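You operate a simulated robot arm through the tools that you are given. There is no shell and no other tool. Be economical: measure what you need, move in short steps, check, and stop when the job is done.

You are at the controls of a simulated two-armed robot. One attempt, no reset.

Task
Wipe up the spill on the top of the front bench with the yellow cloth and put it back.
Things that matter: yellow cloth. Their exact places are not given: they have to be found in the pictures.

It is judged by the outcome, as a careful person would: the job done as asked, and still so three seconds after it is handed in. It fails if anything else is knocked over, pushed out of place, dropped, spilled or broken. Flat cloth is picked up by pressing the open fingertips on it (5 to 10 N) and closing them slowly along it; thin cloth reads only 2 to 8 mm in the jaws.

Robot
Two 7-joint arms with two-finger parallel grippers on one trunk, on a base that drives. Base frame: it is fixed to the floor where the robot stands at the start and does not move with it; the origin is under the middle of the robot, x ahead of it, y to its left, z up; the surface under the hand at the start is at about z = 760. Lengths are in mm, angles in rad, forces in N, time in s.
The left shoulder is at the start at [60, 189, 1103], the right one opposite. With the tool pointing down near the work surface each hand reaches from about 100 to 640 mm from the robot's upright axis, wherever it stands, measured 20 degrees to its own side. Payload 3.43 kg a hand.
Tool frame (each hand has its own): the origin (TCP) lies between the finger pads and is the grasp point; the fingertips stand 30 mm ahead of it; z points along the fingers, y is the line along which they close. Largest opening 94 mm; finger width 28, thickness 10; the body of the gripper, 50 by 96 mm, starts 55 mm behind the TCP.
Orientation is that of the tool frame in the base frame, as a unit quaternion [x, y, z, w]. With the fingers straight down and closing along the base's y, the tool's x points along the base's -x, its y along +y and its z along -z.

Tools
- The arms move only by the tool move_arm. It takes "left_commands", "right_commands" or both (then of equal length, played together; a hand with none holds still); each is a list of rows, each a list of 3 entries, a list of its own where there are three numbers: the turn, a rotation vector about the base's x, y, z in units of 5 degrees (1.0 is 5 degrees), then the shift along the base's x, y, z in units of 30 mm (1.0 is 30 mm), then the finger opening in m, from 0 to 0.094. In form: [[[ax, ay, az], [tx, ty, tz], fingers], ...]. A call has 1 to 12 rows; each row shifts and turns the commanded pose from where the row before left it. A call with a number of a shift or a turn outside -1 to 1 is refused whole. Each row takes 0.2 s and may step no farther than 50 mm and 0.15 rad from the row before; otherwise, or with a gripper value out of range, the whole call is refused. Where a pose cannot be reached the arm comes as near as it can. A force on the tool above 40 N (or 10 N above the force at the start of the call, whichever is more), or a blocked arm, ends the call early, and 0.2 s more pass. The fingers move at their own pace (about 153 mm/s each) and stop on an object; they squeeze with about 27 N. The grip force told is the motor's: it shows also when the fingers shut on nothing. Time passes only in rows, and 0.2 s behind the last, so rows that do not move let the fingers close. It gives the time, the measured TCP pose, the force on the tool (base axes), the opening and the grip force at its end, in the units of the frame above (readings bear some noise), with the torque about the TCP (base axes, N m) and any sound that the robot's microphone picked up.
- Cameras (640 x 400 px; columns grow to the right, rows downward): "scene" is now at [6.2, 20.6, 1641.7]; the picture's right is [0.29, -0.96, 0.00], its down [-0.81, -0.24, -0.54] and it looks along [0.52, 0.15, -0.84] (base axes); focal length 277 px, centre (320, 200). "left" rides on the left gripper at [76, -14, -103] in its tool frame; the picture's right is [0.18, 0.98, 0.00], its down [-0.75, 0.14, -0.64] and it looks along [-0.63, 0.12, 0.77] (tool axes); focal length 243 px, centre (320, 200). "right" rides on the right gripper at [76, 14, -103] in its tool frame; the picture's right is [-0.18, 0.98, 0.00], its down [-0.75, -0.14, -0.64] and it looks along [-0.63, -0.12, 0.77] (tool axes); focal length 243 px, centre (320, 200).
- capture(camera): a new picture of that camera. The clock stands still meanwhile.
- move_column(by): slides the trunk up (or, below 0, down) by that many mm; the arms and the scene camera ride with it, the base frame stays. It gives what a move gives, with no picture.
- drive_base(legs): drives the robot by 1 to 6 legs, each [ahead, left, turn to the left] in mm, mm and rad, along the robot's own axes; the way and the turn of a leg run together, so that a leg with both is an arc; at most 1500 mm and 3.142 rad a leg. The arms and the cameras ride along, it lands a little off, and it stops where it bumps. It gives what a move gives.
- aim_head(pan, tilt): turns the head with the scene camera to pan (to the left, within 1.501 rad either way) and tilt (down, from -0.506 to 1.204), counted from straight ahead of the robot. It gives what a move gives.
- probe_pixels(camera, pixels): for up to 12 pixels [column, row] of the newest picture of that camera ("zoom" is the newest enlarged one), the place [x, y, z] in the base frame of the surface seen there, good to about 2 mm. The clock stands still meanwhile.
- zoom(camera, box): a new picture of the part [left, top, right, bottom] of that camera's present view, enlarged. The clock stands still meanwhile.
- finish_job(): hands the job in; it is judged then, once.

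Work in short steps. Measure before you move; look again where a grasp or a placing could have gone wrong, and mend it. You have 80 turns and 78 pictures in all, those below and enlarged ones among them. Open the grippers and draw the arms clear of the work before you hand the job in, unless the task says otherwise; then end with one line.

The tools are called as a command line: name --argument value ..., lists and objects as JSON in quotes. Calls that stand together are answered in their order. move_arm: Moves the arms, as the interface text tells. Its arguments: {"type":"object","properties":{"left_commands":{"type":"array","items":{"type":"array"}},"right_commands":{"type":"array","items":{"type":"array"}}},"required":[]} The other tools are called the same way: move_column (by) slides the trunk up or down; drive_base (legs) drives the base; aim_head (pan, tilt) turns the head that bears the scene camera; capture (camera) takes a picture; probe_pixels (camera, pixels) gives the place of the surface under pixels of a picture; zoom (camera, box) takes an enlarged picture of a part of a camera's view; finish_job () hands the job in.

At the start:

```text
clock: 0.0
left_tool_pos: [267.0, 396.3, 1011.8]
left_tcp_rot: [0.0, 1.0, 0.0, 0.0]
left_force: [0.2, -0.4, -0.6]
left_torque: [0.02, -0.01, 0.0]
left_gripper_width: 94.1
left_grasp_force: 0.1
right_tool_pos: [349.5, 9.6, 955.6]
right_tcp_rot: [-0.001, 1.0, 0.0, 0.0]
right_force: [0.6, 0.8, 0.2]
right_torque: [-0.02, -0.01, 0.01]
right_gripper_width: 94.0
right_grasp_force: 0.0
trunk travel left (down, up): [-775.0, 215.0]
robot x, y, heading: [-1.9, 1.5, -0.001]
head pan, tilt: [0.29, 1.002]
```

scene: 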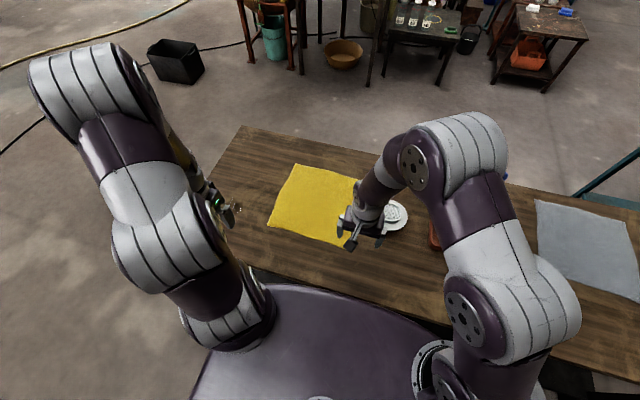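
right: 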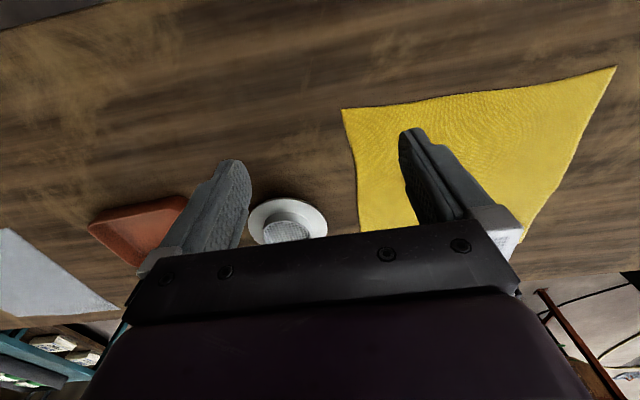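
left: 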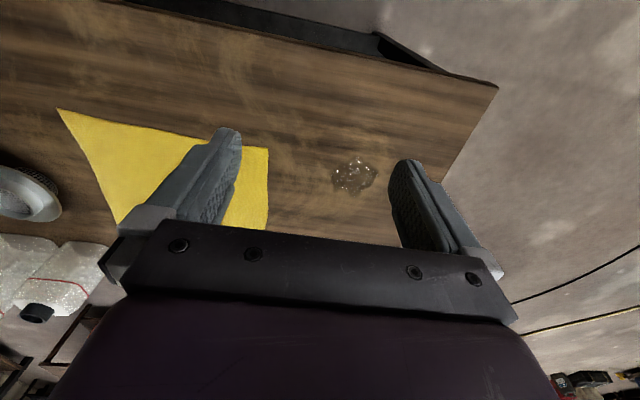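

The left picture shows a wet patch at about (353,175), and the scene picture shows the yellow cloth at (315,205). I'll measure the patch and the cloth corners.

probe_pixels --camera "left" --pixels '[[353, 175], [332, 178], [378, 170], [355, 155], [352, 193], [57, 109], [268, 148], [267, 232], [498, 85], [300, 200]]'

probe_pixels --camera "scene" --pixels '[[297, 166], [270, 224], [357, 178], [340, 244], [315, 205], [238, 208], [395, 214], [434, 238], [240, 128], [585, 245]]'

zoom --camera "left" --box '[240, 80, 480, 250]'

zoom --camera "scene" --box '[180, 110, 460, 285]'

```text
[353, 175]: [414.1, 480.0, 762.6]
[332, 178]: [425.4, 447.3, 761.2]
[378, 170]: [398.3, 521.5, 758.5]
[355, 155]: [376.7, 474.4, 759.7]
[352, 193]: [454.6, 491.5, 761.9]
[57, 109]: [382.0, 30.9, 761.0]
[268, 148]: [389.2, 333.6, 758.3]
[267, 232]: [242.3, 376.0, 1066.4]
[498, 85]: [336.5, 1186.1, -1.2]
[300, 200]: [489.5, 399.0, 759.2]
```

```text
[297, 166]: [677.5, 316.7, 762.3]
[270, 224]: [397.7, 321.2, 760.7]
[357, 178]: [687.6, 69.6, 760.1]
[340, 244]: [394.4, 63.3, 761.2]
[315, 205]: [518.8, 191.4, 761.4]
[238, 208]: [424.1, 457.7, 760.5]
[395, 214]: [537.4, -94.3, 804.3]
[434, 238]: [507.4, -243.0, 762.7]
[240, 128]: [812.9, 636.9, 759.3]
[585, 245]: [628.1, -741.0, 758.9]
```

```text
2.35 times, centred on (360, 165) of left
```

zoom: 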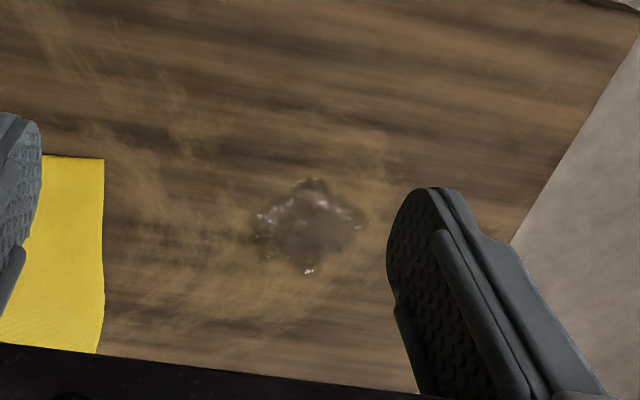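

```text
2.29 times, centred on (320, 198) of scene
```

zoom: 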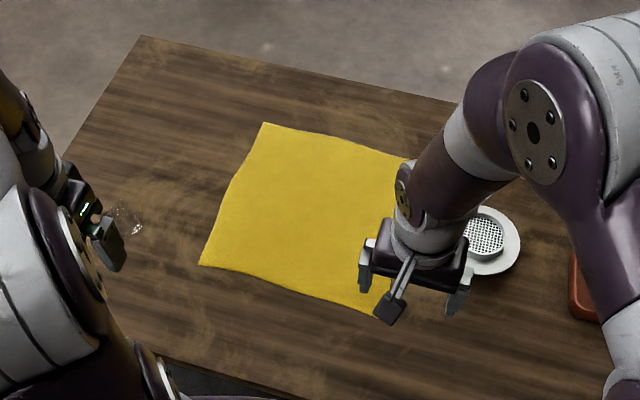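

The spill is centred near (415,483), about 75 mm wide, and the cloth spans roughly x 390–690, y 30–335. I'll drive left 230 mm, parallel to the bench, so both hands can work on the cloth and the spill.

probe_pixels --camera "right" --pixels '[[343, 109], [616, 67], [360, 225], [537, 215], [480, 90], [353, 165], [288, 220], [205, 10]]'

drive_base --legs '[[0, 230, 0]]'

aim_head --pan 0.0 --tilt 1.05

capture --camera "scene"

capture --camera "right"

```text
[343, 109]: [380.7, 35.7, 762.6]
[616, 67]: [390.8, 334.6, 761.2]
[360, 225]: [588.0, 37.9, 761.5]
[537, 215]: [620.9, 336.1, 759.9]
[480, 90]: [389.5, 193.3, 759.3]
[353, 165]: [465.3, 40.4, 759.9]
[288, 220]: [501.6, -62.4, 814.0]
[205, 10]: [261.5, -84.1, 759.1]
```

```text
clock: 1.7
left_tool_pos: [266.1, 625.4, 1012.4]
left_tcp_rot: [0.0, 1.0, 0.0, 0.0]
left_force: [-0.2, -0.7, -0.1]
left_torque: [-0.01, -0.02, -0.02]
left_gripper_width: 93.9
left_grasp_force: 0.0
right_tool_pos: [350.3, 240.0, 955.2]
right_tcp_rot: [0.001, 1.0, 0.0, 0.0]
right_force: [0.2, 0.7, -0.4]
right_torque: [-0.03, 0.03, 0.02]
right_gripper_width: 94.0
right_grasp_force: 0.1
trunk travel left (down, up): [-775.0, 215.0]
robot x, y, heading: [0.2, 230.6, 0.001]
head pan, tilt: [0.29, 1.002]
```

```text
clock: 2.5
left_tool_pos: [266.4, 626.1, 1011.2]
left_tcp_rot: [0.0, 1.0, 0.0, 0.0]
left_force: [0.6, -0.6, 0.4]
left_torque: [0.03, -0.04, 0.02]
left_gripper_width: 94.3
left_grasp_force: 0.0
right_tool_pos: [348.9, 240.6, 955.0]
right_tcp_rot: [0.001, 1.0, 0.0, 0.0]
right_force: [0.8, 0.0, 0.0]
right_torque: [0.01, -0.02, -0.02]
right_gripper_width: 94.0
right_grasp_force: 0.0
trunk travel left (down, up): [-775.0, 215.0]
robot x, y, heading: [3.7, 229.8, 0.0]
head pan, tilt: [0.0, 1.051]
```

```text
72 pictures are left
```

scene: 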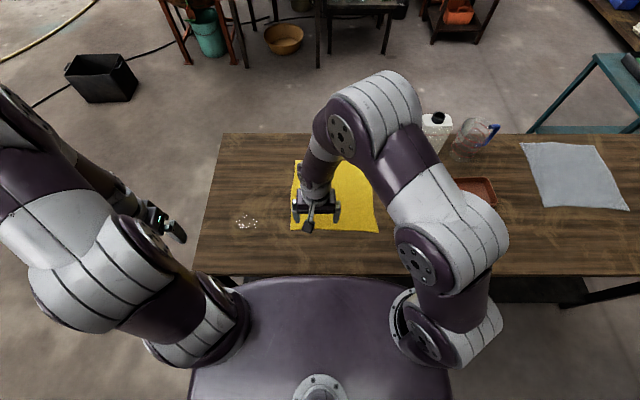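

```text
71 pictures are left
```

right: 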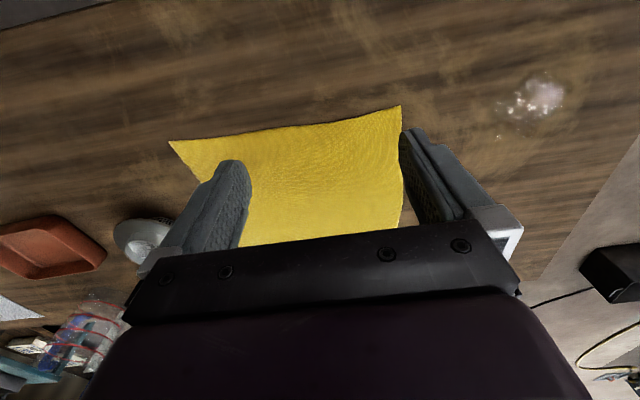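

The spill is visible at scene (246,222) and the cloth at (335,205), with the way clear. I'll bring both hands above the cloth, left to about (480,290) and right to about (480,90), with the fingers half open.

move_arm --left_commands '[[[0, 0, 0], [0.593, -0.933, -0.45], 0.05], [[0, 0, 0], [0.593, -0.933, -0.45], 0.05], [[0, 0, 0], [0.593, -0.933, -0.45], 0.05], [[0, 0, 0], [0.593, -0.933, -0.45], 0.05], [[0, 0, 0], [0.593, -0.933, -0.45], 0.05], [[0, 0, 0], [0.593, -0.933, -0.45], 0.05], [[0, 0, 0], [0.593, -0.933, -0.45], 0.05], [[0, 0, 0], [0.593, -0.933, -0.45], 0.05], [[0, 0, 0], [0.593, -0.933, -0.45], 0.05], [[0, 0, 0], [0.593, -0.933, -0.45], 0.05], [[0, 0, 0], [0.593, -0.933, -0.45], 0.05], [[0, 0, 0], [0.593, -0.933, -0.45], 0.05]]' --right_commands '[[[0, 0, 0], [0.364, -0.417, -0.292], 0.05], [[0, 0, 0], [0.364, -0.417, -0.292], 0.05], [[0, 0, 0], [0.364, -0.417, -0.292], 0.05], [[0, 0, 0], [0.364, -0.417, -0.292], 0.05], [[0, 0, 0], [0.364, -0.417, -0.292], 0.05], [[0, 0, 0], [0.364, -0.417, -0.292], 0.05], [[0, 0, 0], [0.364, -0.417, -0.292], 0.05], [[0, 0, 0], [0.364, -0.417, -0.292], 0.05], [[0, 0, 0], [0.364, -0.417, -0.292], 0.05], [[0, 0, 0], [0.364, -0.417, -0.292], 0.05], [[0, 0, 0], [0.364, -0.417, -0.292], 0.05], [[0, 0, 0], [0.364, -0.417, -0.292], 0.05]]'

capture --camera "scene"

```text
clock: 5.1
left_tool_pos: [482.0, 289.4, 849.6]
left_tcp_rot: [-0.001, 1.0, 0.001, -0.001]
left_force: [-0.7, 0.2, -0.4]
left_torque: [0.02, 0.0, 0.01]
left_gripper_width: 49.8
left_grasp_force: 0.1
right_tool_pos: [480.4, 90.2, 850.4]
right_tcp_rot: [0.0, 1.0, 0.0, 0.0]
right_force: [0.1, 0.1, -0.5]
right_torque: [-0.03, 0.0, 0.0]
right_gripper_width: 49.8
right_grasp_force: 0.0
trunk travel left (down, up): [-775.0, 215.0]
robot x, y, heading: [1.9, 228.4, 0.004]
head pan, tilt: [0.0, 1.051]
```

```text
70 pictures are left
```

scene: 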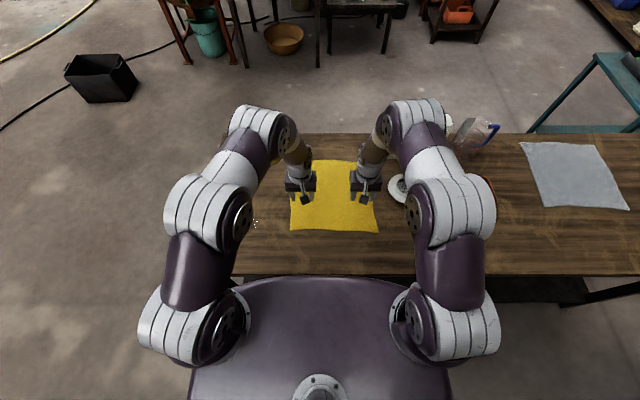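

Both hands are over the cloth, at scene (303,185) and (362,185). I'll lower them until the fingertips almost touch.

move_arm --left_commands '[[[0, 0, 0], [0, 0, -0.6], 0.05], [[0, 0, 0], [0, 0, -0.6], 0.05], [[0, 0, 0], [0, 0, -0.5], 0.05], [[0, 0, 0], [0, 0, -0.2], 0.05], [[0, 0, 0], [0, 0, -0.1], 0.05]]' --right_commands '[[[0, 0, 0], [0, 0, -0.6], 0.05], [[0, 0, 0], [0, 0, -0.6], 0.05], [[0, 0, 0], [0, 0, -0.5], 0.05], [[0, 0, 0], [0, 0, -0.2], 0.05], [[0, 0, 0], [0, 0, -0.1], 0.05]]'

```text
clock: 6.3
left_tool_pos: [480.2, 289.5, 791.2]
left_tcp_rot: [0.0, 1.0, 0.0, 0.003]
left_force: [-0.4, 1.7, 19.5]
left_torque: [0.59, 0.08, 0.05]
left_gripper_width: 50.3
left_grasp_force: 0.2
right_tool_pos: [477.7, 90.6, 791.5]
right_tcp_rot: [0.001, 1.0, 0.0, 0.001]
right_force: [-0.2, -0.3, -0.1]
right_torque: [-0.04, -0.02, 0.03]
right_gripper_width: 50.0
right_grasp_force: 0.1
trunk travel left (down, up): [-775.0, 215.0]
robot x, y, heading: [1.0, 230.0, 0.005]
head pan, tilt: [0.0, 1.051]
```

The left hand presses with 19.5 N and the right with nothing, so I'll raise the left 1 mm and lower the right 1 mm.

move_arm --left_commands '[[[0, 0, 0], [0, 0, 0.035], 0.05], [[0, 0, 0], [0, 0, 0], 0.05]]' --right_commands '[[[0, 0, 0], [0, 0, -0.035], 0.05], [[0, 0, 0], [0, 0, 0], 0.05]]'

```text
clock: 6.9
left_tool_pos: [478.3, 289.5, 791.5]
left_tcp_rot: [0.0, 1.0, 0.0, 0.001]
left_force: [1.4, 0.3, 3.8]
left_torque: [0.18, -0.03, -0.03]
left_gripper_width: 49.8
left_grasp_force: 0.0
right_tool_pos: [479.8, 90.5, 790.7]
right_tcp_rot: [0.0, 1.0, 0.0, 0.002]
right_force: [-2.6, -1.2, 18.8]
right_torque: [-0.58, 0.18, -0.08]
right_gripper_width: 50.4
right_grasp_force: 0.1
trunk travel left (down, up): [-775.0, 215.0]
robot x, y, heading: [-0.5, 228.0, 0.004]
head pan, tilt: [0.0, 1.051]
```

The stiffness is about 16 N/mm. I'll trim both hands to around 8 N and close the fingers slowly along the cloth.

move_arm --left_commands '[[[0, 0, 0], [0, 0, -0.01], 0.05], [[0, 0, 0], [0, 0, 0], 0.045], [[0, 0, 0], [0, 0, 0], 0.04], [[0, 0, 0], [0, 0, 0], 0.035], [[0, 0, 0], [0, 0, 0], 0.03], [[0, 0, 0], [0, 0, 0], 0.025], [[0, 0, 0], [0, 0, 0], 0.02], [[0, 0, 0], [0, 0, 0], 0.015], [[0, 0, 0], [0, 0, 0], 0.01], [[0, 0, 0], [0, 0, 0], 0.005], [[0, 0, 0], [0, 0, 0], 0.0], [[0, 0, 0], [0, 0, 0], 0.0]]' --right_commands '[[[0, 0, 0], [0, 0, 0.02], 0.05], [[0, 0, 0], [0, 0, 0], 0.045], [[0, 0, 0], [0, 0, 0], 0.04], [[0, 0, 0], [0, 0, 0], 0.035], [[0, 0, 0], [0, 0, 0], 0.03], [[0, 0, 0], [0, 0, 0], 0.025], [[0, 0, 0], [0, 0, 0], 0.02], [[0, 0, 0], [0, 0, 0], 0.015], [[0, 0, 0], [0, 0, 0], 0.01], [[0, 0, 0], [0, 0, 0], 0.005], [[0, 0, 0], [0, 0, 0], 0.0], [[0, 0, 0], [0, 0, 0], 0.0]]'

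zoom --camera "scene" --box '[200, 130, 440, 280]'

```text
clock: 9.5
left_tool_pos: [477.9, 288.2, 791.5]
left_tcp_rot: [0.0, 1.0, 0.0, 0.0]
left_force: [0.8, -0.6, 8.5]
left_torque: [0.03, 0.03, 0.04]
left_gripper_width: 0.1
left_grasp_force: 27.1
right_tool_pos: [477.0, 91.2, 791.0]
right_tcp_rot: [-0.001, 1.0, 0.0, 0.001]
right_force: [-1.1, 1.2, 16.7]
right_torque: [-0.06, 0.01, 0.01]
right_gripper_width: 2.2
right_grasp_force: 27.2
trunk travel left (down, up): [-775.0, 215.0]
robot x, y, heading: [-0.4, 232.3, -0.001]
head pan, tilt: [0.0, 1.051]
```

```text
2.67 times, centred on (320, 205) of scene
```

zoom: 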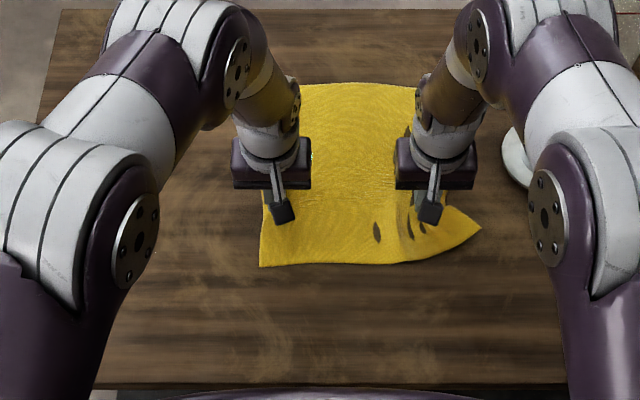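

The right hand holds cloth (2.2 mm), but the left closed on nothing (0.1 mm). I'll reopen the left, pressing about 12 N, and close it again.

move_arm --left_commands '[[[0, 0, 0], [0, 0, 0.2], 0.04], [[0, 0, 0], [0, 0, 0], 0.05], [[0, 0, 0], [0, 0, -0.2], 0.05], [[0, 0, 0], [0, 0, -0.015], 0.05], [[0, 0, 0], [0, 0, 0], 0.05]]'

```text
clock: 10.7
left_tool_pos: [479.3, 291.0, 792.2]
left_tcp_rot: [0.0, 1.0, 0.0, 0.001]
left_force: [-1.4, -0.6, 7.6]
left_torque: [0.09, 0.0, 0.01]
left_gripper_width: 49.9
left_grasp_force: 0.1
right_tool_pos: [478.8, 91.2, 791.2]
right_tcp_rot: [0.0, 1.0, 0.0, 0.001]
right_force: [-2.0, 0.5, 17.1]
right_torque: [-0.07, 0.0, 0.01]
right_gripper_width: 2.2
right_grasp_force: 27.2
trunk travel left (down, up): [-775.0, 215.0]
robot x, y, heading: [0.3, 231.3, -0.002]
head pan, tilt: [0.0, 1.051]
```

The left presses at 7.6 N, so I'll add about 5 N and close slowly.

move_arm --left_commands '[[[0, 0, 0], [0, 0, -0.012], 0.05], [[0, 0, 0], [0, 0, 0], 0.045], [[0, 0, 0], [0, 0, 0], 0.04], [[0, 0, 0], [0, 0, 0], 0.035], [[0, 0, 0], [0, 0, 0], 0.03], [[0, 0, 0], [0, 0, 0], 0.025], [[0, 0, 0], [0, 0, 0], 0.02], [[0, 0, 0], [0, 0, 0], 0.015], [[0, 0, 0], [0, 0, 0], 0.01], [[0, 0, 0], [0, 0, 0], 0.005], [[0, 0, 0], [0, 0, 0], 0.0], [[0, 0, 0], [0, 0, 0], 0.0]]'

capture --camera "left"

```text
clock: 13.3
left_tool_pos: [478.8, 289.4, 790.8]
left_tcp_rot: [0.0, 1.0, 0.0, 0.002]
left_force: [-0.3, -11.5, 15.1]
left_torque: [-0.44, 0.11, -0.08]
left_gripper_width: 2.6
left_grasp_force: 27.0
right_tool_pos: [478.4, 90.6, 792.1]
right_tcp_rot: [-0.001, 1.0, 0.0, 0.001]
right_force: [-1.5, 10.9, 12.6]
right_torque: [0.29, 0.02, 0.18]
right_gripper_width: 2.3
right_grasp_force: 26.4
trunk travel left (down, up): [-775.0, 215.0]
robot x, y, heading: [2.7, 228.3, 0.0]
head pan, tilt: [0.0, 1.051]
```

```text
68 pictures are left
```

left: 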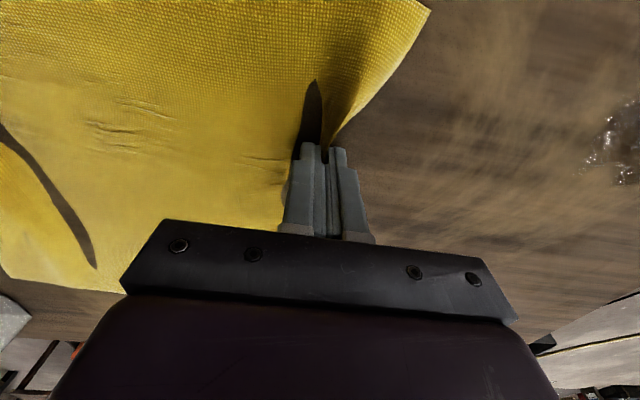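

Both hands hold the cloth (2.6 and 2.3 mm), with about 11 N of tension between them. I'll slacken that, lift 10 mm and carry the cloth left towards the spill.

move_arm --left_commands '[[[0, 0, 0], [0, -0.1, 0.33], 0.0], [[0, 0, 0], [0, 0, 0], 0.0], [[0, 0, 0], [-0.3, 0.667, 0], 0.0], [[0, 0, 0], [-0.3, 0.667, 0], 0.0], [[0, 0, 0], [-0.3, 0.667, 0], 0.0], [[0, 0, 0], [-0.3, 0.667, 0], 0.0], [[0, 0, 0], [-0.3, 0.667, 0], 0.0], [[0, 0, 0], [-0.3, 0.667, 0], 0.0], [[0, 0, 0], [0, 0, 0], 0.0]]' --right_commands '[[[0, 0, 0], [0, 0.1, 0.33], 0.0], [[0, 0, 0], [0, 0, 0], 0.0], [[0, 0, 0], [-0.3, 0.667, 0], 0.0], [[0, 0, 0], [-0.3, 0.667, 0], 0.0], [[0, 0, 0], [-0.3, 0.667, 0], 0.0], [[0, 0, 0], [-0.3, 0.667, 0], 0.0], [[0, 0, 0], [-0.3, 0.667, 0], 0.0], [[0, 0, 0], [-0.3, 0.667, 0], 0.0], [[0, 0, 0], [0, 0, 0], 0.0]]'

zoom --camera "scene" --box '[200, 130, 440, 280]'

capture --camera "left"

```text
clock: 15.3
left_tool_pos: [425.5, 405.4, 799.7]
left_tcp_rot: [0.001, 1.0, 0.0, 0.001]
left_force: [1.5, -2.2, -0.6]
left_torque: [-0.08, -0.01, -0.03]
left_gripper_width: 2.5
left_grasp_force: 27.6
right_tool_pos: [426.1, 214.0, 799.7]
right_tcp_rot: [0.001, 1.0, 0.0, 0.0]
right_force: [-0.9, 2.6, 0.0]
right_torque: [0.1, 0.02, 0.09]
right_gripper_width: 2.1
right_grasp_force: 27.1
trunk travel left (down, up): [-775.0, 215.0]
robot x, y, heading: [1.3, 231.5, -0.005]
head pan, tilt: [0.0, 1.051]
```

```text
2.67 times, centred on (320, 205) of scene
```

zoom: 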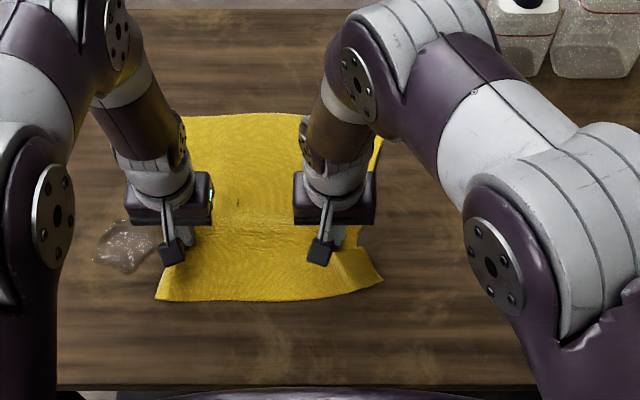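

```text
66 pictures are left
```

left: 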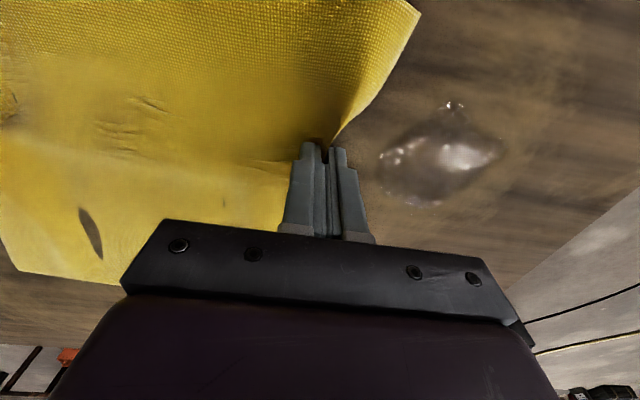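

The cloth came along flat, with the spill just ahead of the left fingers. I'll lower the left until it presses lightly.

move_arm --left_commands '[[[0, 0, 0], [0, 0, -0.2], 0.0], [[0, 0, 0], [0, 0, -0.12], 0.0], [[0, 0, 0], [0, 0, 0], 0.0]]' --right_commands '[[[0, 0, 0], [0, 0, -0.15], 0.0], [[0, 0, 0], [0, 0, -0.12], 0.0], [[0, 0, 0], [0, 0, 0], 0.0]]'

```text
clock: 16.1
left_tool_pos: [425.4, 406.8, 790.1]
left_tcp_rot: [0.001, 1.0, 0.001, 0.002]
left_force: [-1.6, -1.4, 15.3]
left_torque: [-0.18, 0.11, -0.05]
left_gripper_width: 2.9
left_grasp_force: 27.2
right_tool_pos: [423.7, 213.7, 792.9]
right_tcp_rot: [0.001, 1.0, 0.0, 0.001]
right_force: [-1.9, 3.6, 0.2]
right_torque: [0.1, -0.03, 0.04]
right_gripper_width: 2.1
right_grasp_force: 27.0
trunk travel left (down, up): [-775.0, 215.0]
robot x, y, heading: [1.4, 230.2, -0.001]
head pan, tilt: [0.0, 1.051]
```

It presses at about 15 N. I'll sweep both hands left over the spill.

move_arm --left_commands '[[[0, 0, 0], [0, 0.48, 0.008], 0.0], [[0, 0, 0], [0, 0.48, 0], 0.0], [[0, 0, 0], [0, 0.48, 0], 0.0], [[0, 0, 0], [0, 0.48, 0], 0.0], [[0, 0, 0], [0, 0.48, 0], 0.0], [[0, 0, 0], [0, 0.48, 0], 0.0], [[0, 0, 0], [0, 0.48, 0], 0.0], [[0, 0, 0], [0, 0.48, 0], 0.0]]' --right_commands '[[[0, 0, 0], [0, 0.48, 0], 0.0], [[0, 0, 0], [0, 0.48, 0], 0.0], [[0, 0, 0], [0, 0.48, 0], 0.0], [[0, 0, 0], [0, 0.48, 0], 0.0], [[0, 0, 0], [0, 0.48, 0], 0.0], [[0, 0, 0], [0, 0.48, 0], 0.0], [[0, 0, 0], [0, 0.48, 0], 0.0], [[0, 0, 0], [0, 0.48, 0], 0.0]]'

zoom --camera "scene" --box '[160, 130, 400, 280]'

capture --camera "left"

```text
clock: 17.9
left_tool_pos: [425.4, 522.5, 790.4]
left_tcp_rot: [0.0, 1.0, 0.0, 0.0]
left_force: [0.6, -8.5, 12.4]
left_torque: [-0.4, 0.01, -0.03]
left_gripper_width: 2.5
left_grasp_force: 26.9
right_tool_pos: [426.4, 328.6, 791.9]
right_tcp_rot: [0.0, 1.0, 0.0, 0.0]
right_force: [0.1, 3.2, 0.2]
right_torque: [0.08, 0.01, 0.07]
right_gripper_width: 2.0
right_grasp_force: 26.6
trunk travel left (down, up): [-775.0, 215.0]
robot x, y, heading: [-1.6, 229.4, -0.001]
head pan, tilt: [0.0, 1.051]
```

```text
2.67 times, centred on (280, 205) of scene
```

zoom: 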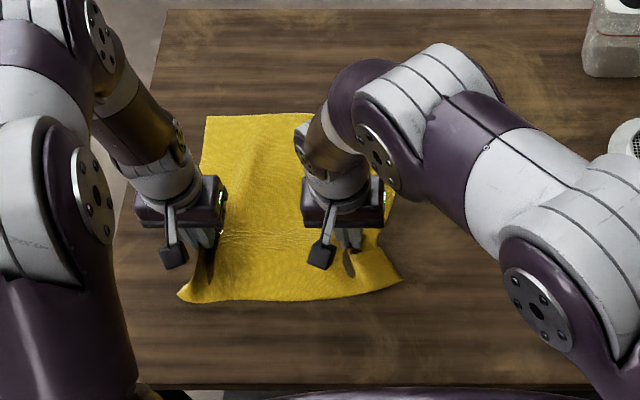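

```text
64 pictures are left
```

left: 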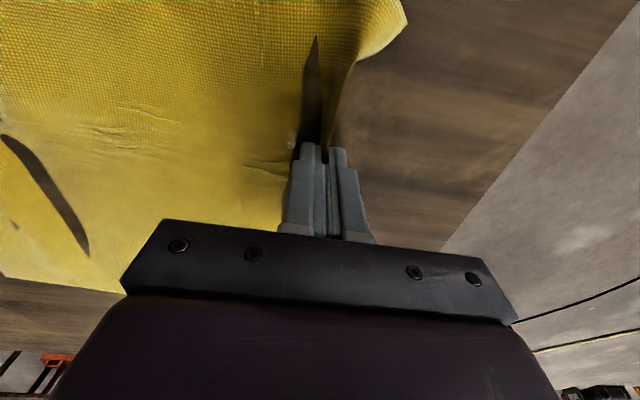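

No spill shows outside the cloth. I'll scrub the rest of its footprint: back at x≈390, then left again at x≈450.

move_arm --left_commands '[[[0, 0, 0], [-0.6, 0, 0], 0.0], [[0, 0, 0], [-0.6, 0, 0], 0.0], [[0, 0, 0], [0, -0.6, 0], 0.0], [[0, 0, 0], [0, -0.6, 0], 0.0], [[0, 0, 0], [0, -0.6, 0], 0.0], [[0, 0, 0], [0, -0.6, 0], 0.0], [[0, 0, 0], [0, -0.6, 0], 0.0], [[0, 0, 0], [0, -0.6, 0], 0.0], [[0, 0, 0], [0.6, 0, 0], 0.0], [[0, 0, 0], [0.6, 0, 0], 0.0], [[0, 0, 0], [0.6, 0, 0], 0.0], [[0, 0, 0], [0.2, 0, 0], 0.0]]' --right_commands '[[[0, 0, 0], [-0.6, 0, 0], 0.0], [[0, 0, 0], [-0.6, 0, 0], 0.0], [[0, 0, 0], [0, -0.6, 0], 0.0], [[0, 0, 0], [0, -0.6, 0], 0.0], [[0, 0, 0], [0, -0.6, 0], 0.0], [[0, 0, 0], [0, -0.6, 0], 0.0], [[0, 0, 0], [0, -0.6, 0], 0.0], [[0, 0, 0], [0, -0.6, 0], 0.0], [[0, 0, 0], [0.6, 0, 0], 0.0], [[0, 0, 0], [0.6, 0, 0], 0.0], [[0, 0, 0], [0.6, 0, 0], 0.0], [[0, 0, 0], [0.2, 0, 0], 0.0]]'

capture --camera "left"

```text
clock: 19.8
left_tool_pos: [389.7, 416.3, 791.1]
left_tcp_rot: [-0.002, 1.0, 0.0, 0.001]
left_force: [-5.0, -1.0, 25.5]
left_torque: [-0.16, 0.28, -0.1]
left_gripper_width: 2.3
left_grasp_force: 26.4
right_tool_pos: [389.1, 222.7, 791.6]
right_tcp_rot: [-0.001, 1.0, 0.0, 0.0]
right_force: [-0.3, 3.9, 0.7]
right_torque: [0.13, -0.02, 0.06]
right_gripper_width: 2.5
right_grasp_force: 27.1
trunk travel left (down, up): [-775.0, 215.0]
robot x, y, heading: [-0.4, 228.6, -0.001]
head pan, tilt: [0.0, 1.051]
stopped in row 9 (left hand): the force on the tool passed its limit at 43 N (the readings are from after the stop); the commanded pose is now the measured one
```

```text
63 pictures are left
```

left: 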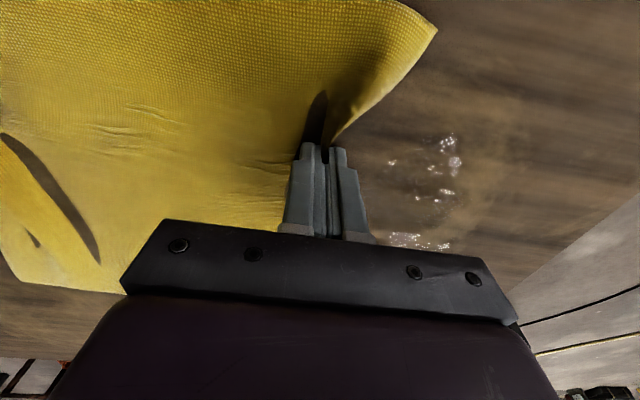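

Part is wiped, and droplets remain at (450,155), (425,195), (390,162) and (415,240). I'll measure where they are before the next stroke.

probe_pixels --camera "left" --pixels '[[449, 140], [456, 162], [392, 162], [425, 195], [446, 192], [395, 240], [443, 246]]'

move_arm --left_commands '[[[0, 0, 0], [0.2, 0, 0.027], 0.0], [[0, 0, 0], [0.6, 0, 0], 0.0], [[0, 0, 0], [0.6, 0, 0], 0.0], [[0, 0, 0], [0.6, 0, 0], 0.0], [[0, 0, 0], [0, 0, 0], 0.0]]' --right_commands '[[[0, 0, 0], [0.2, 0, 0], 0.0], [[0, 0, 0], [0.6, 0, 0], 0.0], [[0, 0, 0], [0.6, 0, 0], 0.0], [[0, 0, 0], [0.6, 0, 0], 0.0], [[0, 0, 0], [0, 0, 0], 0.0]]'

```text
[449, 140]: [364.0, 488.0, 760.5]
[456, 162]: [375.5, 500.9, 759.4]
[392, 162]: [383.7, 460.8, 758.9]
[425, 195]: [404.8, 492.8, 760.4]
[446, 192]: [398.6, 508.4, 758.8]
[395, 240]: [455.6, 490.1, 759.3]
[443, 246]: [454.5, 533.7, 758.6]
```

```text
clock: 21.0
left_tool_pos: [450.3, 415.8, 790.7]
left_tcp_rot: [0.0, 1.0, 0.0, -0.001]
left_force: [-2.6, -4.2, 3.3]
left_torque: [-0.11, 0.07, -0.05]
left_gripper_width: 2.7
left_grasp_force: 27.0
right_tool_pos: [450.8, 224.1, 791.1]
right_tcp_rot: [0.0, 1.0, -0.001, 0.0]
right_force: [-1.0, 2.2, 7.0]
right_torque: [0.07, 0.03, 0.05]
right_gripper_width: 2.4
right_grasp_force: 26.7
trunk travel left (down, up): [-775.0, 215.0]
robot x, y, heading: [-1.8, 228.4, -0.001]
head pan, tilt: [0.0, 1.051]
```

I'm at x=450 with light pressure. I'll add about 7 N and sweep left to y≈545.

move_arm --left_commands '[[[0, 0, 0], [0, 0.48, -0.015], 0.0], [[0, 0, 0], [0, 0.48, 0], 0.0], [[0, 0, 0], [0, 0.48, 0], 0.0], [[0, 0, 0], [0, 0.48, 0], 0.0], [[0, 0, 0], [0, 0.48, 0], 0.0], [[0, 0, 0], [0, 0.48, 0], 0.0], [[0, 0, 0], [0, 0.48, 0], 0.0], [[0, 0, 0], [0, 0.48, 0], 0.0], [[0, 0, 0], [0, 0.48, 0], 0.0], [[0, 0, 0], [0, 0, 0], 0.0]]' --right_commands '[[[0, 0, 0], [0, 0.48, 0.02], 0.0], [[0, 0, 0], [0, 0.48, 0], 0.0], [[0, 0, 0], [0, 0.48, 0], 0.0], [[0, 0, 0], [0, 0.48, 0], 0.0], [[0, 0, 0], [0, 0.48, 0], 0.0], [[0, 0, 0], [0, 0.48, 0], 0.0], [[0, 0, 0], [0, 0.48, 0], 0.0], [[0, 0, 0], [0, 0.48, 0], 0.0], [[0, 0, 0], [0, 0.48, 0], 0.0], [[0, 0, 0], [0, 0, 0], 0.0]]'

```text
clock: 23.2
left_tool_pos: [449.8, 543.8, 791.7]
left_tcp_rot: [-0.001, 1.0, 0.0, 0.001]
left_force: [-0.6, -9.5, 18.1]
left_torque: [-0.38, 0.07, -0.01]
left_gripper_width: 2.6
left_grasp_force: 26.7
right_tool_pos: [447.3, 351.0, 793.5]
right_tcp_rot: [0.0, 1.0, 0.002, 0.0]
right_force: [-0.8, 3.9, 0.2]
right_torque: [0.1, 0.01, 0.09]
right_gripper_width: 2.3
right_grasp_force: 27.1
trunk travel left (down, up): [-775.0, 215.0]
robot x, y, heading: [0.7, 228.1, 0.002]
head pan, tilt: [0.0, 1.051]
```

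Next I'll step in to x≈398 and sweep back right over the middle droplets.

move_arm --left_commands '[[[0, 0, 0], [-0.58, 0, 0.015], 0.0], [[0, 0, 0], [-0.58, 0, 0], 0.0], [[0, 0, 0], [-0.58, 0, 0], 0.0], [[0, 0, 0], [0, -0.5, 0], 0.0], [[0, 0, 0], [0, -0.5, 0], 0.0], [[0, 0, 0], [0, -0.5, 0], 0.0], [[0, 0, 0], [0, -0.5, 0], 0.0], [[0, 0, 0], [0, -0.5, 0], 0.0], [[0, 0, 0], [0, -0.5, 0], 0.0], [[0, 0, 0], [0, -0.5, 0], 0.0], [[0, 0, 0], [0, -0.5, 0], 0.0], [[0, 0, 0], [0, 0, 0], 0.0]]' --right_commands '[[[0, 0, 0], [-0.58, 0, 0], 0.0], [[0, 0, 0], [-0.58, 0, 0], 0.0], [[0, 0, 0], [-0.58, 0, 0], 0.0], [[0, 0, 0], [0, -0.5, 0], 0.0], [[0, 0, 0], [0, -0.5, 0], 0.0], [[0, 0, 0], [0, -0.5, 0], 0.0], [[0, 0, 0], [0, -0.5, 0], 0.0], [[0, 0, 0], [0, -0.5, 0], 0.0], [[0, 0, 0], [0, -0.5, 0], 0.0], [[0, 0, 0], [0, -0.5, 0], 0.0], [[0, 0, 0], [0, -0.5, 0], 0.0], [[0, 0, 0], [0, 0, 0], 0.0]]'

capture --camera "left"

```text
clock: 25.8
left_tool_pos: [397.4, 424.9, 790.5]
left_tcp_rot: [0.0, 1.0, 0.0, 0.0]
left_force: [-1.3, -0.7, 16.6]
left_torque: [-0.11, 0.08, -0.06]
left_gripper_width: 2.4
left_grasp_force: 27.0
right_tool_pos: [397.2, 232.3, 791.6]
right_tcp_rot: [0.001, 1.0, 0.0, 0.001]
right_force: [-0.1, 5.1, -1.1]
right_torque: [0.15, 0.01, 0.11]
right_gripper_width: 2.4
right_grasp_force: 26.8
trunk travel left (down, up): [-775.0, 215.0]
robot x, y, heading: [-1.9, 226.8, -0.004]
head pan, tilt: [0.0, 1.051]
```

```text
62 pictures are left
```

left: 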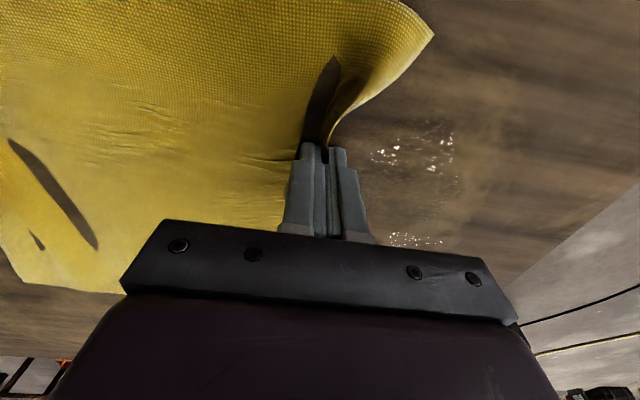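

zoom --camera "left" --box '[340, 100, 500, 260]'

probe_pixels --camera "left" --pixels '[[445, 135], [380, 155], [430, 165], [455, 185], [393, 238], [440, 242]]'

```text
2.50 times, centred on (420, 180) of left
```

zoom: 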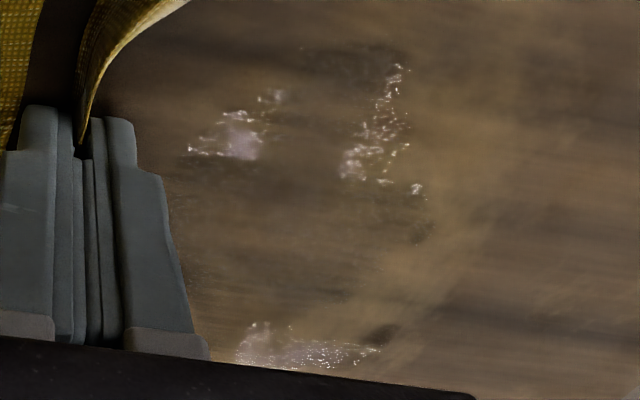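

```text
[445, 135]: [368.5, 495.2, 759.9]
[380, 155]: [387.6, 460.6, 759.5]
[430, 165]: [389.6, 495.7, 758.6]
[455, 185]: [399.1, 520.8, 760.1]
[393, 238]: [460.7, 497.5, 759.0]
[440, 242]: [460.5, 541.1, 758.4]
```

Three thin residues remain, near x≈370–390 (y 460–500) and x≈465–480 (y 495–540). I'll stroke left at x≈376.

move_arm --left_commands '[[[0, 0, 0], [-0.7, 0, 0], 0.0], [[0, 0, 0], [0, 0.5, 0.0], 0.0], [[0, 0, 0], [0, 0.5, 0], 0.0], [[0, 0, 0], [0, 0.5, 0], 0.0], [[0, 0, 0], [0, 0.5, 0], 0.0], [[0, 0, 0], [0, 0.5, 0], 0.0], [[0, 0, 0], [0, 0.5, 0], 0.0], [[0, 0, 0], [0, 0.5, 0], 0.0], [[0, 0, 0], [0, 0, 0], 0.0]]' --right_commands '[[[0, 0, 0], [-0.7, 0, 0], 0.0], [[0, 0, 0], [0, 0.5, 0.0], 0.0], [[0, 0, 0], [0, 0.5, 0], 0.0], [[0, 0, 0], [0, 0.5, 0], 0.0], [[0, 0, 0], [0, 0.5, 0], 0.0], [[0, 0, 0], [0, 0.5, 0], 0.0], [[0, 0, 0], [0, 0.5, 0], 0.0], [[0, 0, 0], [0, 0.5, 0], 0.0], [[0, 0, 0], [0, 0, 0], 0.0]]'

```text
clock: 27.8
left_tool_pos: [378.3, 530.5, 791.1]
left_tcp_rot: [-0.002, 1.0, 0.0, 0.0]
left_force: [-0.6, -6.4, 9.8]
left_torque: [-0.2, 0.0, -0.05]
left_gripper_width: 2.5
left_grasp_force: 27.3
right_tool_pos: [377.0, 337.0, 792.1]
right_tcp_rot: [0.0, 1.0, -0.001, 0.0]
right_force: [0.8, 4.2, 0.8]
right_torque: [0.12, 0.0, 0.06]
right_gripper_width: 2.5
right_grasp_force: 27.2
trunk travel left (down, up): [-775.0, 215.0]
robot x, y, heading: [1.1, 230.8, -0.003]
head pan, tilt: [0.0, 1.051]
```

Now I'll lift 3 mm, go to x≈474, y≈545, press, and wipe right over the outer residue.

move_arm --left_commands '[[[0, 0, 0], [0, 0, 0.1], 0.0], [[0, 0, 0], [0.8, 0.15, 0], 0.0], [[0, 0, 0], [0.8, 0.15, 0], 0.0], [[0, 0, 0], [0.8, 0.15, 0], 0.0], [[0, 0, 0], [0.8, 0.15, 0], 0.0], [[0, 0, 0], [0, 0, -0.1], 0.0], [[0, 0, 0], [0, 0, -0.01], 0.0], [[0, 0, 0], [0, 0, 0], 0.0]]' --right_commands '[[[0, 0, 0], [0, 0, 0.1], 0.0], [[0, 0, 0], [0.8, 0.15, 0], 0.0], [[0, 0, 0], [0.8, 0.15, 0], 0.0], [[0, 0, 0], [0.8, 0.15, 0], 0.0], [[0, 0, 0], [0.8, 0.15, 0], 0.0], [[0, 0, 0], [0, 0, -0.1], 0.0], [[0, 0, 0], [0, 0, 0], 0.0], [[0, 0, 0], [0, 0, 0], 0.0]]'

```text
clock: 29.6
left_tool_pos: [472.9, 547.6, 791.3]
left_tcp_rot: [-0.001, 1.0, -0.001, 0.001]
left_force: [-1.3, -2.9, 9.7]
left_torque: [-0.14, 0.05, -0.02]
left_gripper_width: 2.5
left_grasp_force: 27.4
right_tool_pos: [472.0, 354.7, 793.2]
right_tcp_rot: [0.001, 1.0, 0.0, 0.0]
right_force: [0.2, 3.2, -0.4]
right_torque: [0.11, -0.04, 0.1]
right_gripper_width: 2.0
right_grasp_force: 26.5
trunk travel left (down, up): [-775.0, 215.0]
robot x, y, heading: [-1.0, 230.6, 0.005]
head pan, tilt: [0.0, 1.051]
```

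It presses at 9.7 N. I'll sweep right 120 mm and then look.

move_arm --left_commands '[[[0, 0, 0], [0, -0.5, -0.005], 0.0], [[0, 0, 0], [0, -0.5, 0], 0.0], [[0, 0, 0], [0, -0.5, 0], 0.0], [[0, 0, 0], [0, -0.5, 0], 0.0], [[0, 0, 0], [0, -0.5, 0], 0.0], [[0, 0, 0], [0, -0.5, 0], 0.0], [[0, 0, 0], [0, -0.5, 0], 0.0], [[0, 0, 0], [0, -0.5, 0], 0.0], [[0, 0, 0], [0, 0, 0], 0.0]]' --right_commands '[[[0, 0, 0], [0, -0.5, 0], 0.0], [[0, 0, 0], [0, -0.5, 0], 0.0], [[0, 0, 0], [0, -0.5, 0], 0.0], [[0, 0, 0], [0, -0.5, 0], 0.0], [[0, 0, 0], [0, -0.5, 0], 0.0], [[0, 0, 0], [0, -0.5, 0], 0.0], [[0, 0, 0], [0, -0.5, 0], 0.0], [[0, 0, 0], [0, -0.5, 0], 0.0], [[0, 0, 0], [0, 0, 0], 0.0]]'

zoom --camera "left" --box '[340, 50, 520, 260]'

zoom --camera "scene" --box '[180, 150, 320, 280]'

```text
clock: 31.6
left_tool_pos: [471.6, 427.9, 792.0]
left_tcp_rot: [0.0, 1.0, 0.0, 0.002]
left_force: [0.2, 1.1, 21.9]
left_torque: [-0.01, 0.05, -0.06]
left_gripper_width: 2.7
left_grasp_force: 27.4
right_tool_pos: [471.5, 234.9, 793.6]
right_tcp_rot: [0.0, 1.0, 0.0, 0.0]
right_force: [0.4, 5.2, 0.1]
right_torque: [0.14, 0.02, 0.11]
right_gripper_width: 2.1
right_grasp_force: 26.6
trunk travel left (down, up): [-775.0, 215.0]
robot x, y, heading: [-1.2, 232.2, -0.002]
head pan, tilt: [0.0, 1.051]
```

```text
1.90 times, centred on (430, 155) of left
```

zoom: 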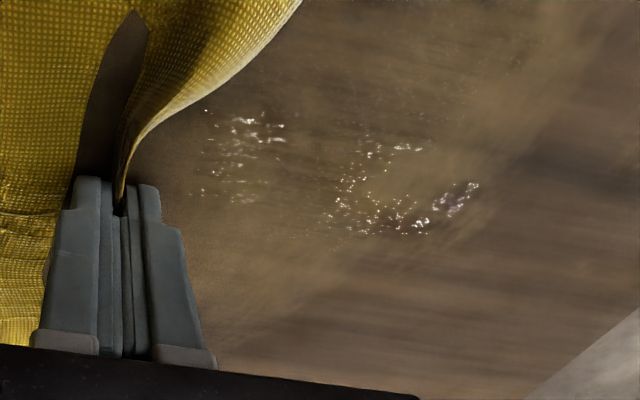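

```text
3.08 times, centred on (250, 215) of scene
```

zoom: 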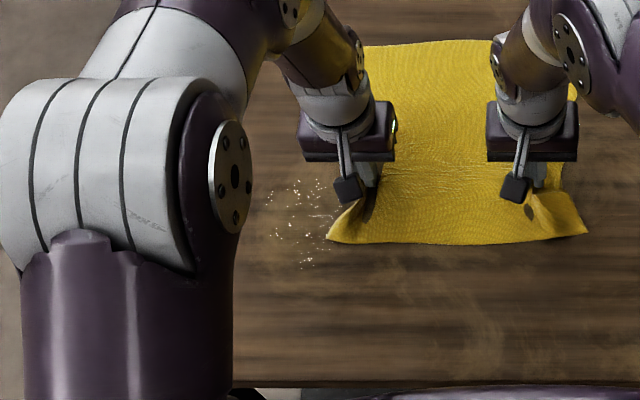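

Thin residue remains at scene-zoom (270–340, 180–265). I'll measure it there.

probe_pixels --camera "zoom" --pixels '[[270, 200], [295, 183], [325, 185], [280, 235], [320, 215], [305, 265], [325, 230], [295, 225]]'

```text
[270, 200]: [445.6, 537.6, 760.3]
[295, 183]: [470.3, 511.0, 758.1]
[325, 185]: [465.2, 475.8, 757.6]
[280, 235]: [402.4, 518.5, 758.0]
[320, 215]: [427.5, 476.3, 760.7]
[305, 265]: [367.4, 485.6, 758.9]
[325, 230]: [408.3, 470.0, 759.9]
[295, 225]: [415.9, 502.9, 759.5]
```

Residue is spread over x 365–470, y 470–540, so I'll raster at a 12 mm pitch, three passes per call, with both hands together.

move_arm --left_commands '[[[0, 0, 0], [0, 0.95, -0.002], 0.0], [[0, 0, 0], [0, 0.95, 0], 0.0], [[0, 0, 0], [0, 0.95, -0.002], 0.0], [[0, 0, 0], [0, 0.95, 0], 0.0], [[0, 0, 0], [-0.4, -0.95, 0], 0.0], [[0, 0, 0], [0, -0.95, 0], 0.0], [[0, 0, 0], [0, -0.95, 0], 0.0], [[0, 0, 0], [0, -0.95, 0.002], 0.0], [[0, 0, 0], [-0.4, 0.95, 0], 0.0], [[0, 0, 0], [0, 0.95, 0], 0.0], [[0, 0, 0], [0, 0.95, 0], 0.0], [[0, 0, 0], [0, 0.95, 0], 0.0]]' --right_commands '[[[0, 0, 0], [0, 0.95, 0], 0.0], [[0, 0, 0], [0, 0.95, 0], 0.0], [[0, 0, 0], [0, 0.95, 0], 0.0], [[0, 0, 0], [0, 0.95, 0], 0.0], [[0, 0, 0], [-0.4, -0.95, 0], 0.0], [[0, 0, 0], [0, -0.95, 0], 0.0], [[0, 0, 0], [0, -0.95, 0], 0.0], [[0, 0, 0], [0, -0.95, 0], 0.0], [[0, 0, 0], [-0.4, 0.95, 0], 0.0], [[0, 0, 0], [0, 0.95, 0], 0.0], [[0, 0, 0], [0, 0.95, 0], 0.0], [[0, 0, 0], [0, 0.95, 0], 0.0]]'

```text
clock: 34.2
left_tool_pos: [449.4, 541.4, 791.0]
left_tcp_rot: [-0.001, 1.0, 0.0, 0.001]
left_force: [0.6, -10.5, 18.7]
left_torque: [-0.36, 0.0, 0.01]
left_gripper_width: 2.6
left_grasp_force: 27.5
right_tool_pos: [448.1, 348.7, 794.1]
right_tcp_rot: [0.0, 1.0, -0.001, 0.001]
right_force: [0.3, 3.3, 0.1]
right_torque: [0.08, 0.01, 0.12]
right_gripper_width: 2.1
right_grasp_force: 26.9
trunk travel left (down, up): [-775.0, 215.0]
robot x, y, heading: [-1.3, 227.5, -0.002]
head pan, tilt: [0.0, 1.051]
```

That went smoothly at about 19 N, so I'll continue with passes at x≈437, 425 and 413.

move_arm --left_commands '[[[0, 0, 0], [-0.4, -0.95, 0], 0.0], [[0, 0, 0], [0, -0.95, 0], 0.0], [[0, 0, 0], [0, -0.95, 0], 0.0], [[0, 0, 0], [0, -0.95, 0], 0.0], [[0, 0, 0], [-0.4, 0.95, 0], 0.0], [[0, 0, 0], [0, 0.95, 0], 0.0], [[0, 0, 0], [0, 0.95, 0], 0.0], [[0, 0, 0], [0, 0.95, 0], 0.0], [[0, 0, 0], [-0.4, -0.95, 0], 0.0], [[0, 0, 0], [0, -0.95, 0], 0.0], [[0, 0, 0], [0, -0.95, 0], 0.0], [[0, 0, 0], [0, -0.95, 0], 0.0]]' --right_commands '[[[0, 0, 0], [-0.4, -0.95, 0], 0.0], [[0, 0, 0], [0, -0.95, 0], 0.0], [[0, 0, 0], [0, -0.95, 0], 0.0], [[0, 0, 0], [0, -0.95, 0], 0.0], [[0, 0, 0], [-0.4, 0.95, 0], 0.0], [[0, 0, 0], [0, 0.95, 0], 0.0], [[0, 0, 0], [0, 0.95, 0], 0.0], [[0, 0, 0], [0, 0.95, 0], 0.0], [[0, 0, 0], [-0.4, -0.95, 0], 0.0], [[0, 0, 0], [0, -0.95, 0], 0.0], [[0, 0, 0], [0, -0.95, 0], 0.0], [[0, 0, 0], [0, -0.95, 0], 0.0]]'

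zoom --camera "scene" --box '[180, 150, 320, 280]'

```text
clock: 36.8
left_tool_pos: [412.7, 427.4, 791.4]
left_tcp_rot: [-0.001, 1.0, 0.001, 0.001]
left_force: [-0.8, 7.4, 34.5]
left_torque: [0.12, 0.1, -0.06]
left_gripper_width: 2.4
left_grasp_force: 27.3
right_tool_pos: [412.0, 232.4, 792.1]
right_tcp_rot: [0.0, 1.0, -0.001, 0.0]
right_force: [-0.2, 4.7, 0.0]
right_torque: [0.18, 0.03, 0.12]
right_gripper_width: 2.1
right_grasp_force: 27.3
trunk travel left (down, up): [-775.0, 215.0]
robot x, y, heading: [-0.8, 228.7, 0.002]
head pan, tilt: [0.0, 1.051]
```

```text
3.08 times, centred on (250, 215) of scene
```

zoom: 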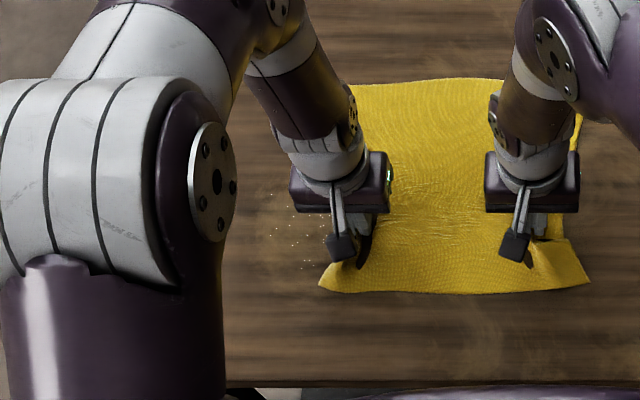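

Only faint specks remain. The force is up to 34 N, so I'll ease off 0.7 mm and go on with passes at x≈401, 389 and 377.

move_arm --left_commands '[[[0, 0, 0], [-0.4, 0.95, 0.022], 0.0], [[0, 0, 0], [0, 0.95, 0], 0.0], [[0, 0, 0], [0, 0.95, 0], 0.0], [[0, 0, 0], [0, 0.95, 0], 0.0], [[0, 0, 0], [-0.4, -0.95, 0], 0.0], [[0, 0, 0], [0, -0.95, 0], 0.0], [[0, 0, 0], [0, -0.95, 0], 0.0], [[0, 0, 0], [0, -0.95, 0], 0.0], [[0, 0, 0], [-0.4, 0.95, 0], 0.0], [[0, 0, 0], [0, 0.95, 0], 0.0], [[0, 0, 0], [0, 0.95, 0], 0.0], [[0, 0, 0], [0, 0.95, 0], 0.0]]' --right_commands '[[[0, 0, 0], [-0.4, 0.95, 0], 0.0], [[0, 0, 0], [0, 0.95, 0], 0.0], [[0, 0, 0], [0, 0.95, 0], 0.0], [[0, 0, 0], [0, 0.95, 0], 0.0], [[0, 0, 0], [-0.4, -0.95, 0], 0.0], [[0, 0, 0], [0, -0.95, 0], 0.0], [[0, 0, 0], [0, -0.95, 0], 0.0], [[0, 0, 0], [0, -0.95, 0], 0.0], [[0, 0, 0], [-0.4, 0.95, 0], 0.0], [[0, 0, 0], [0, 0.95, 0], 0.0], [[0, 0, 0], [0, 0.95, 0], 0.0], [[0, 0, 0], [0, 0.95, 0], 0.0]]'

```text
clock: 39.4
left_tool_pos: [376.6, 543.6, 791.0]
left_tcp_rot: [0.0, 1.0, 0.0, 0.0]
left_force: [-0.2, -3.9, 6.4]
left_torque: [-0.17, -0.02, -0.09]
left_gripper_width: 2.6
left_grasp_force: 27.4
right_tool_pos: [376.4, 351.4, 791.8]
right_tcp_rot: [0.0, 1.0, -0.001, 0.0]
right_force: [-0.4, 4.0, 1.6]
right_torque: [0.08, -0.01, 0.06]
right_gripper_width: 2.3
right_grasp_force: 27.1
trunk travel left (down, up): [-775.0, 215.0]
robot x, y, heading: [1.3, 228.2, 0.001]
head pan, tilt: [0.0, 1.051]
```

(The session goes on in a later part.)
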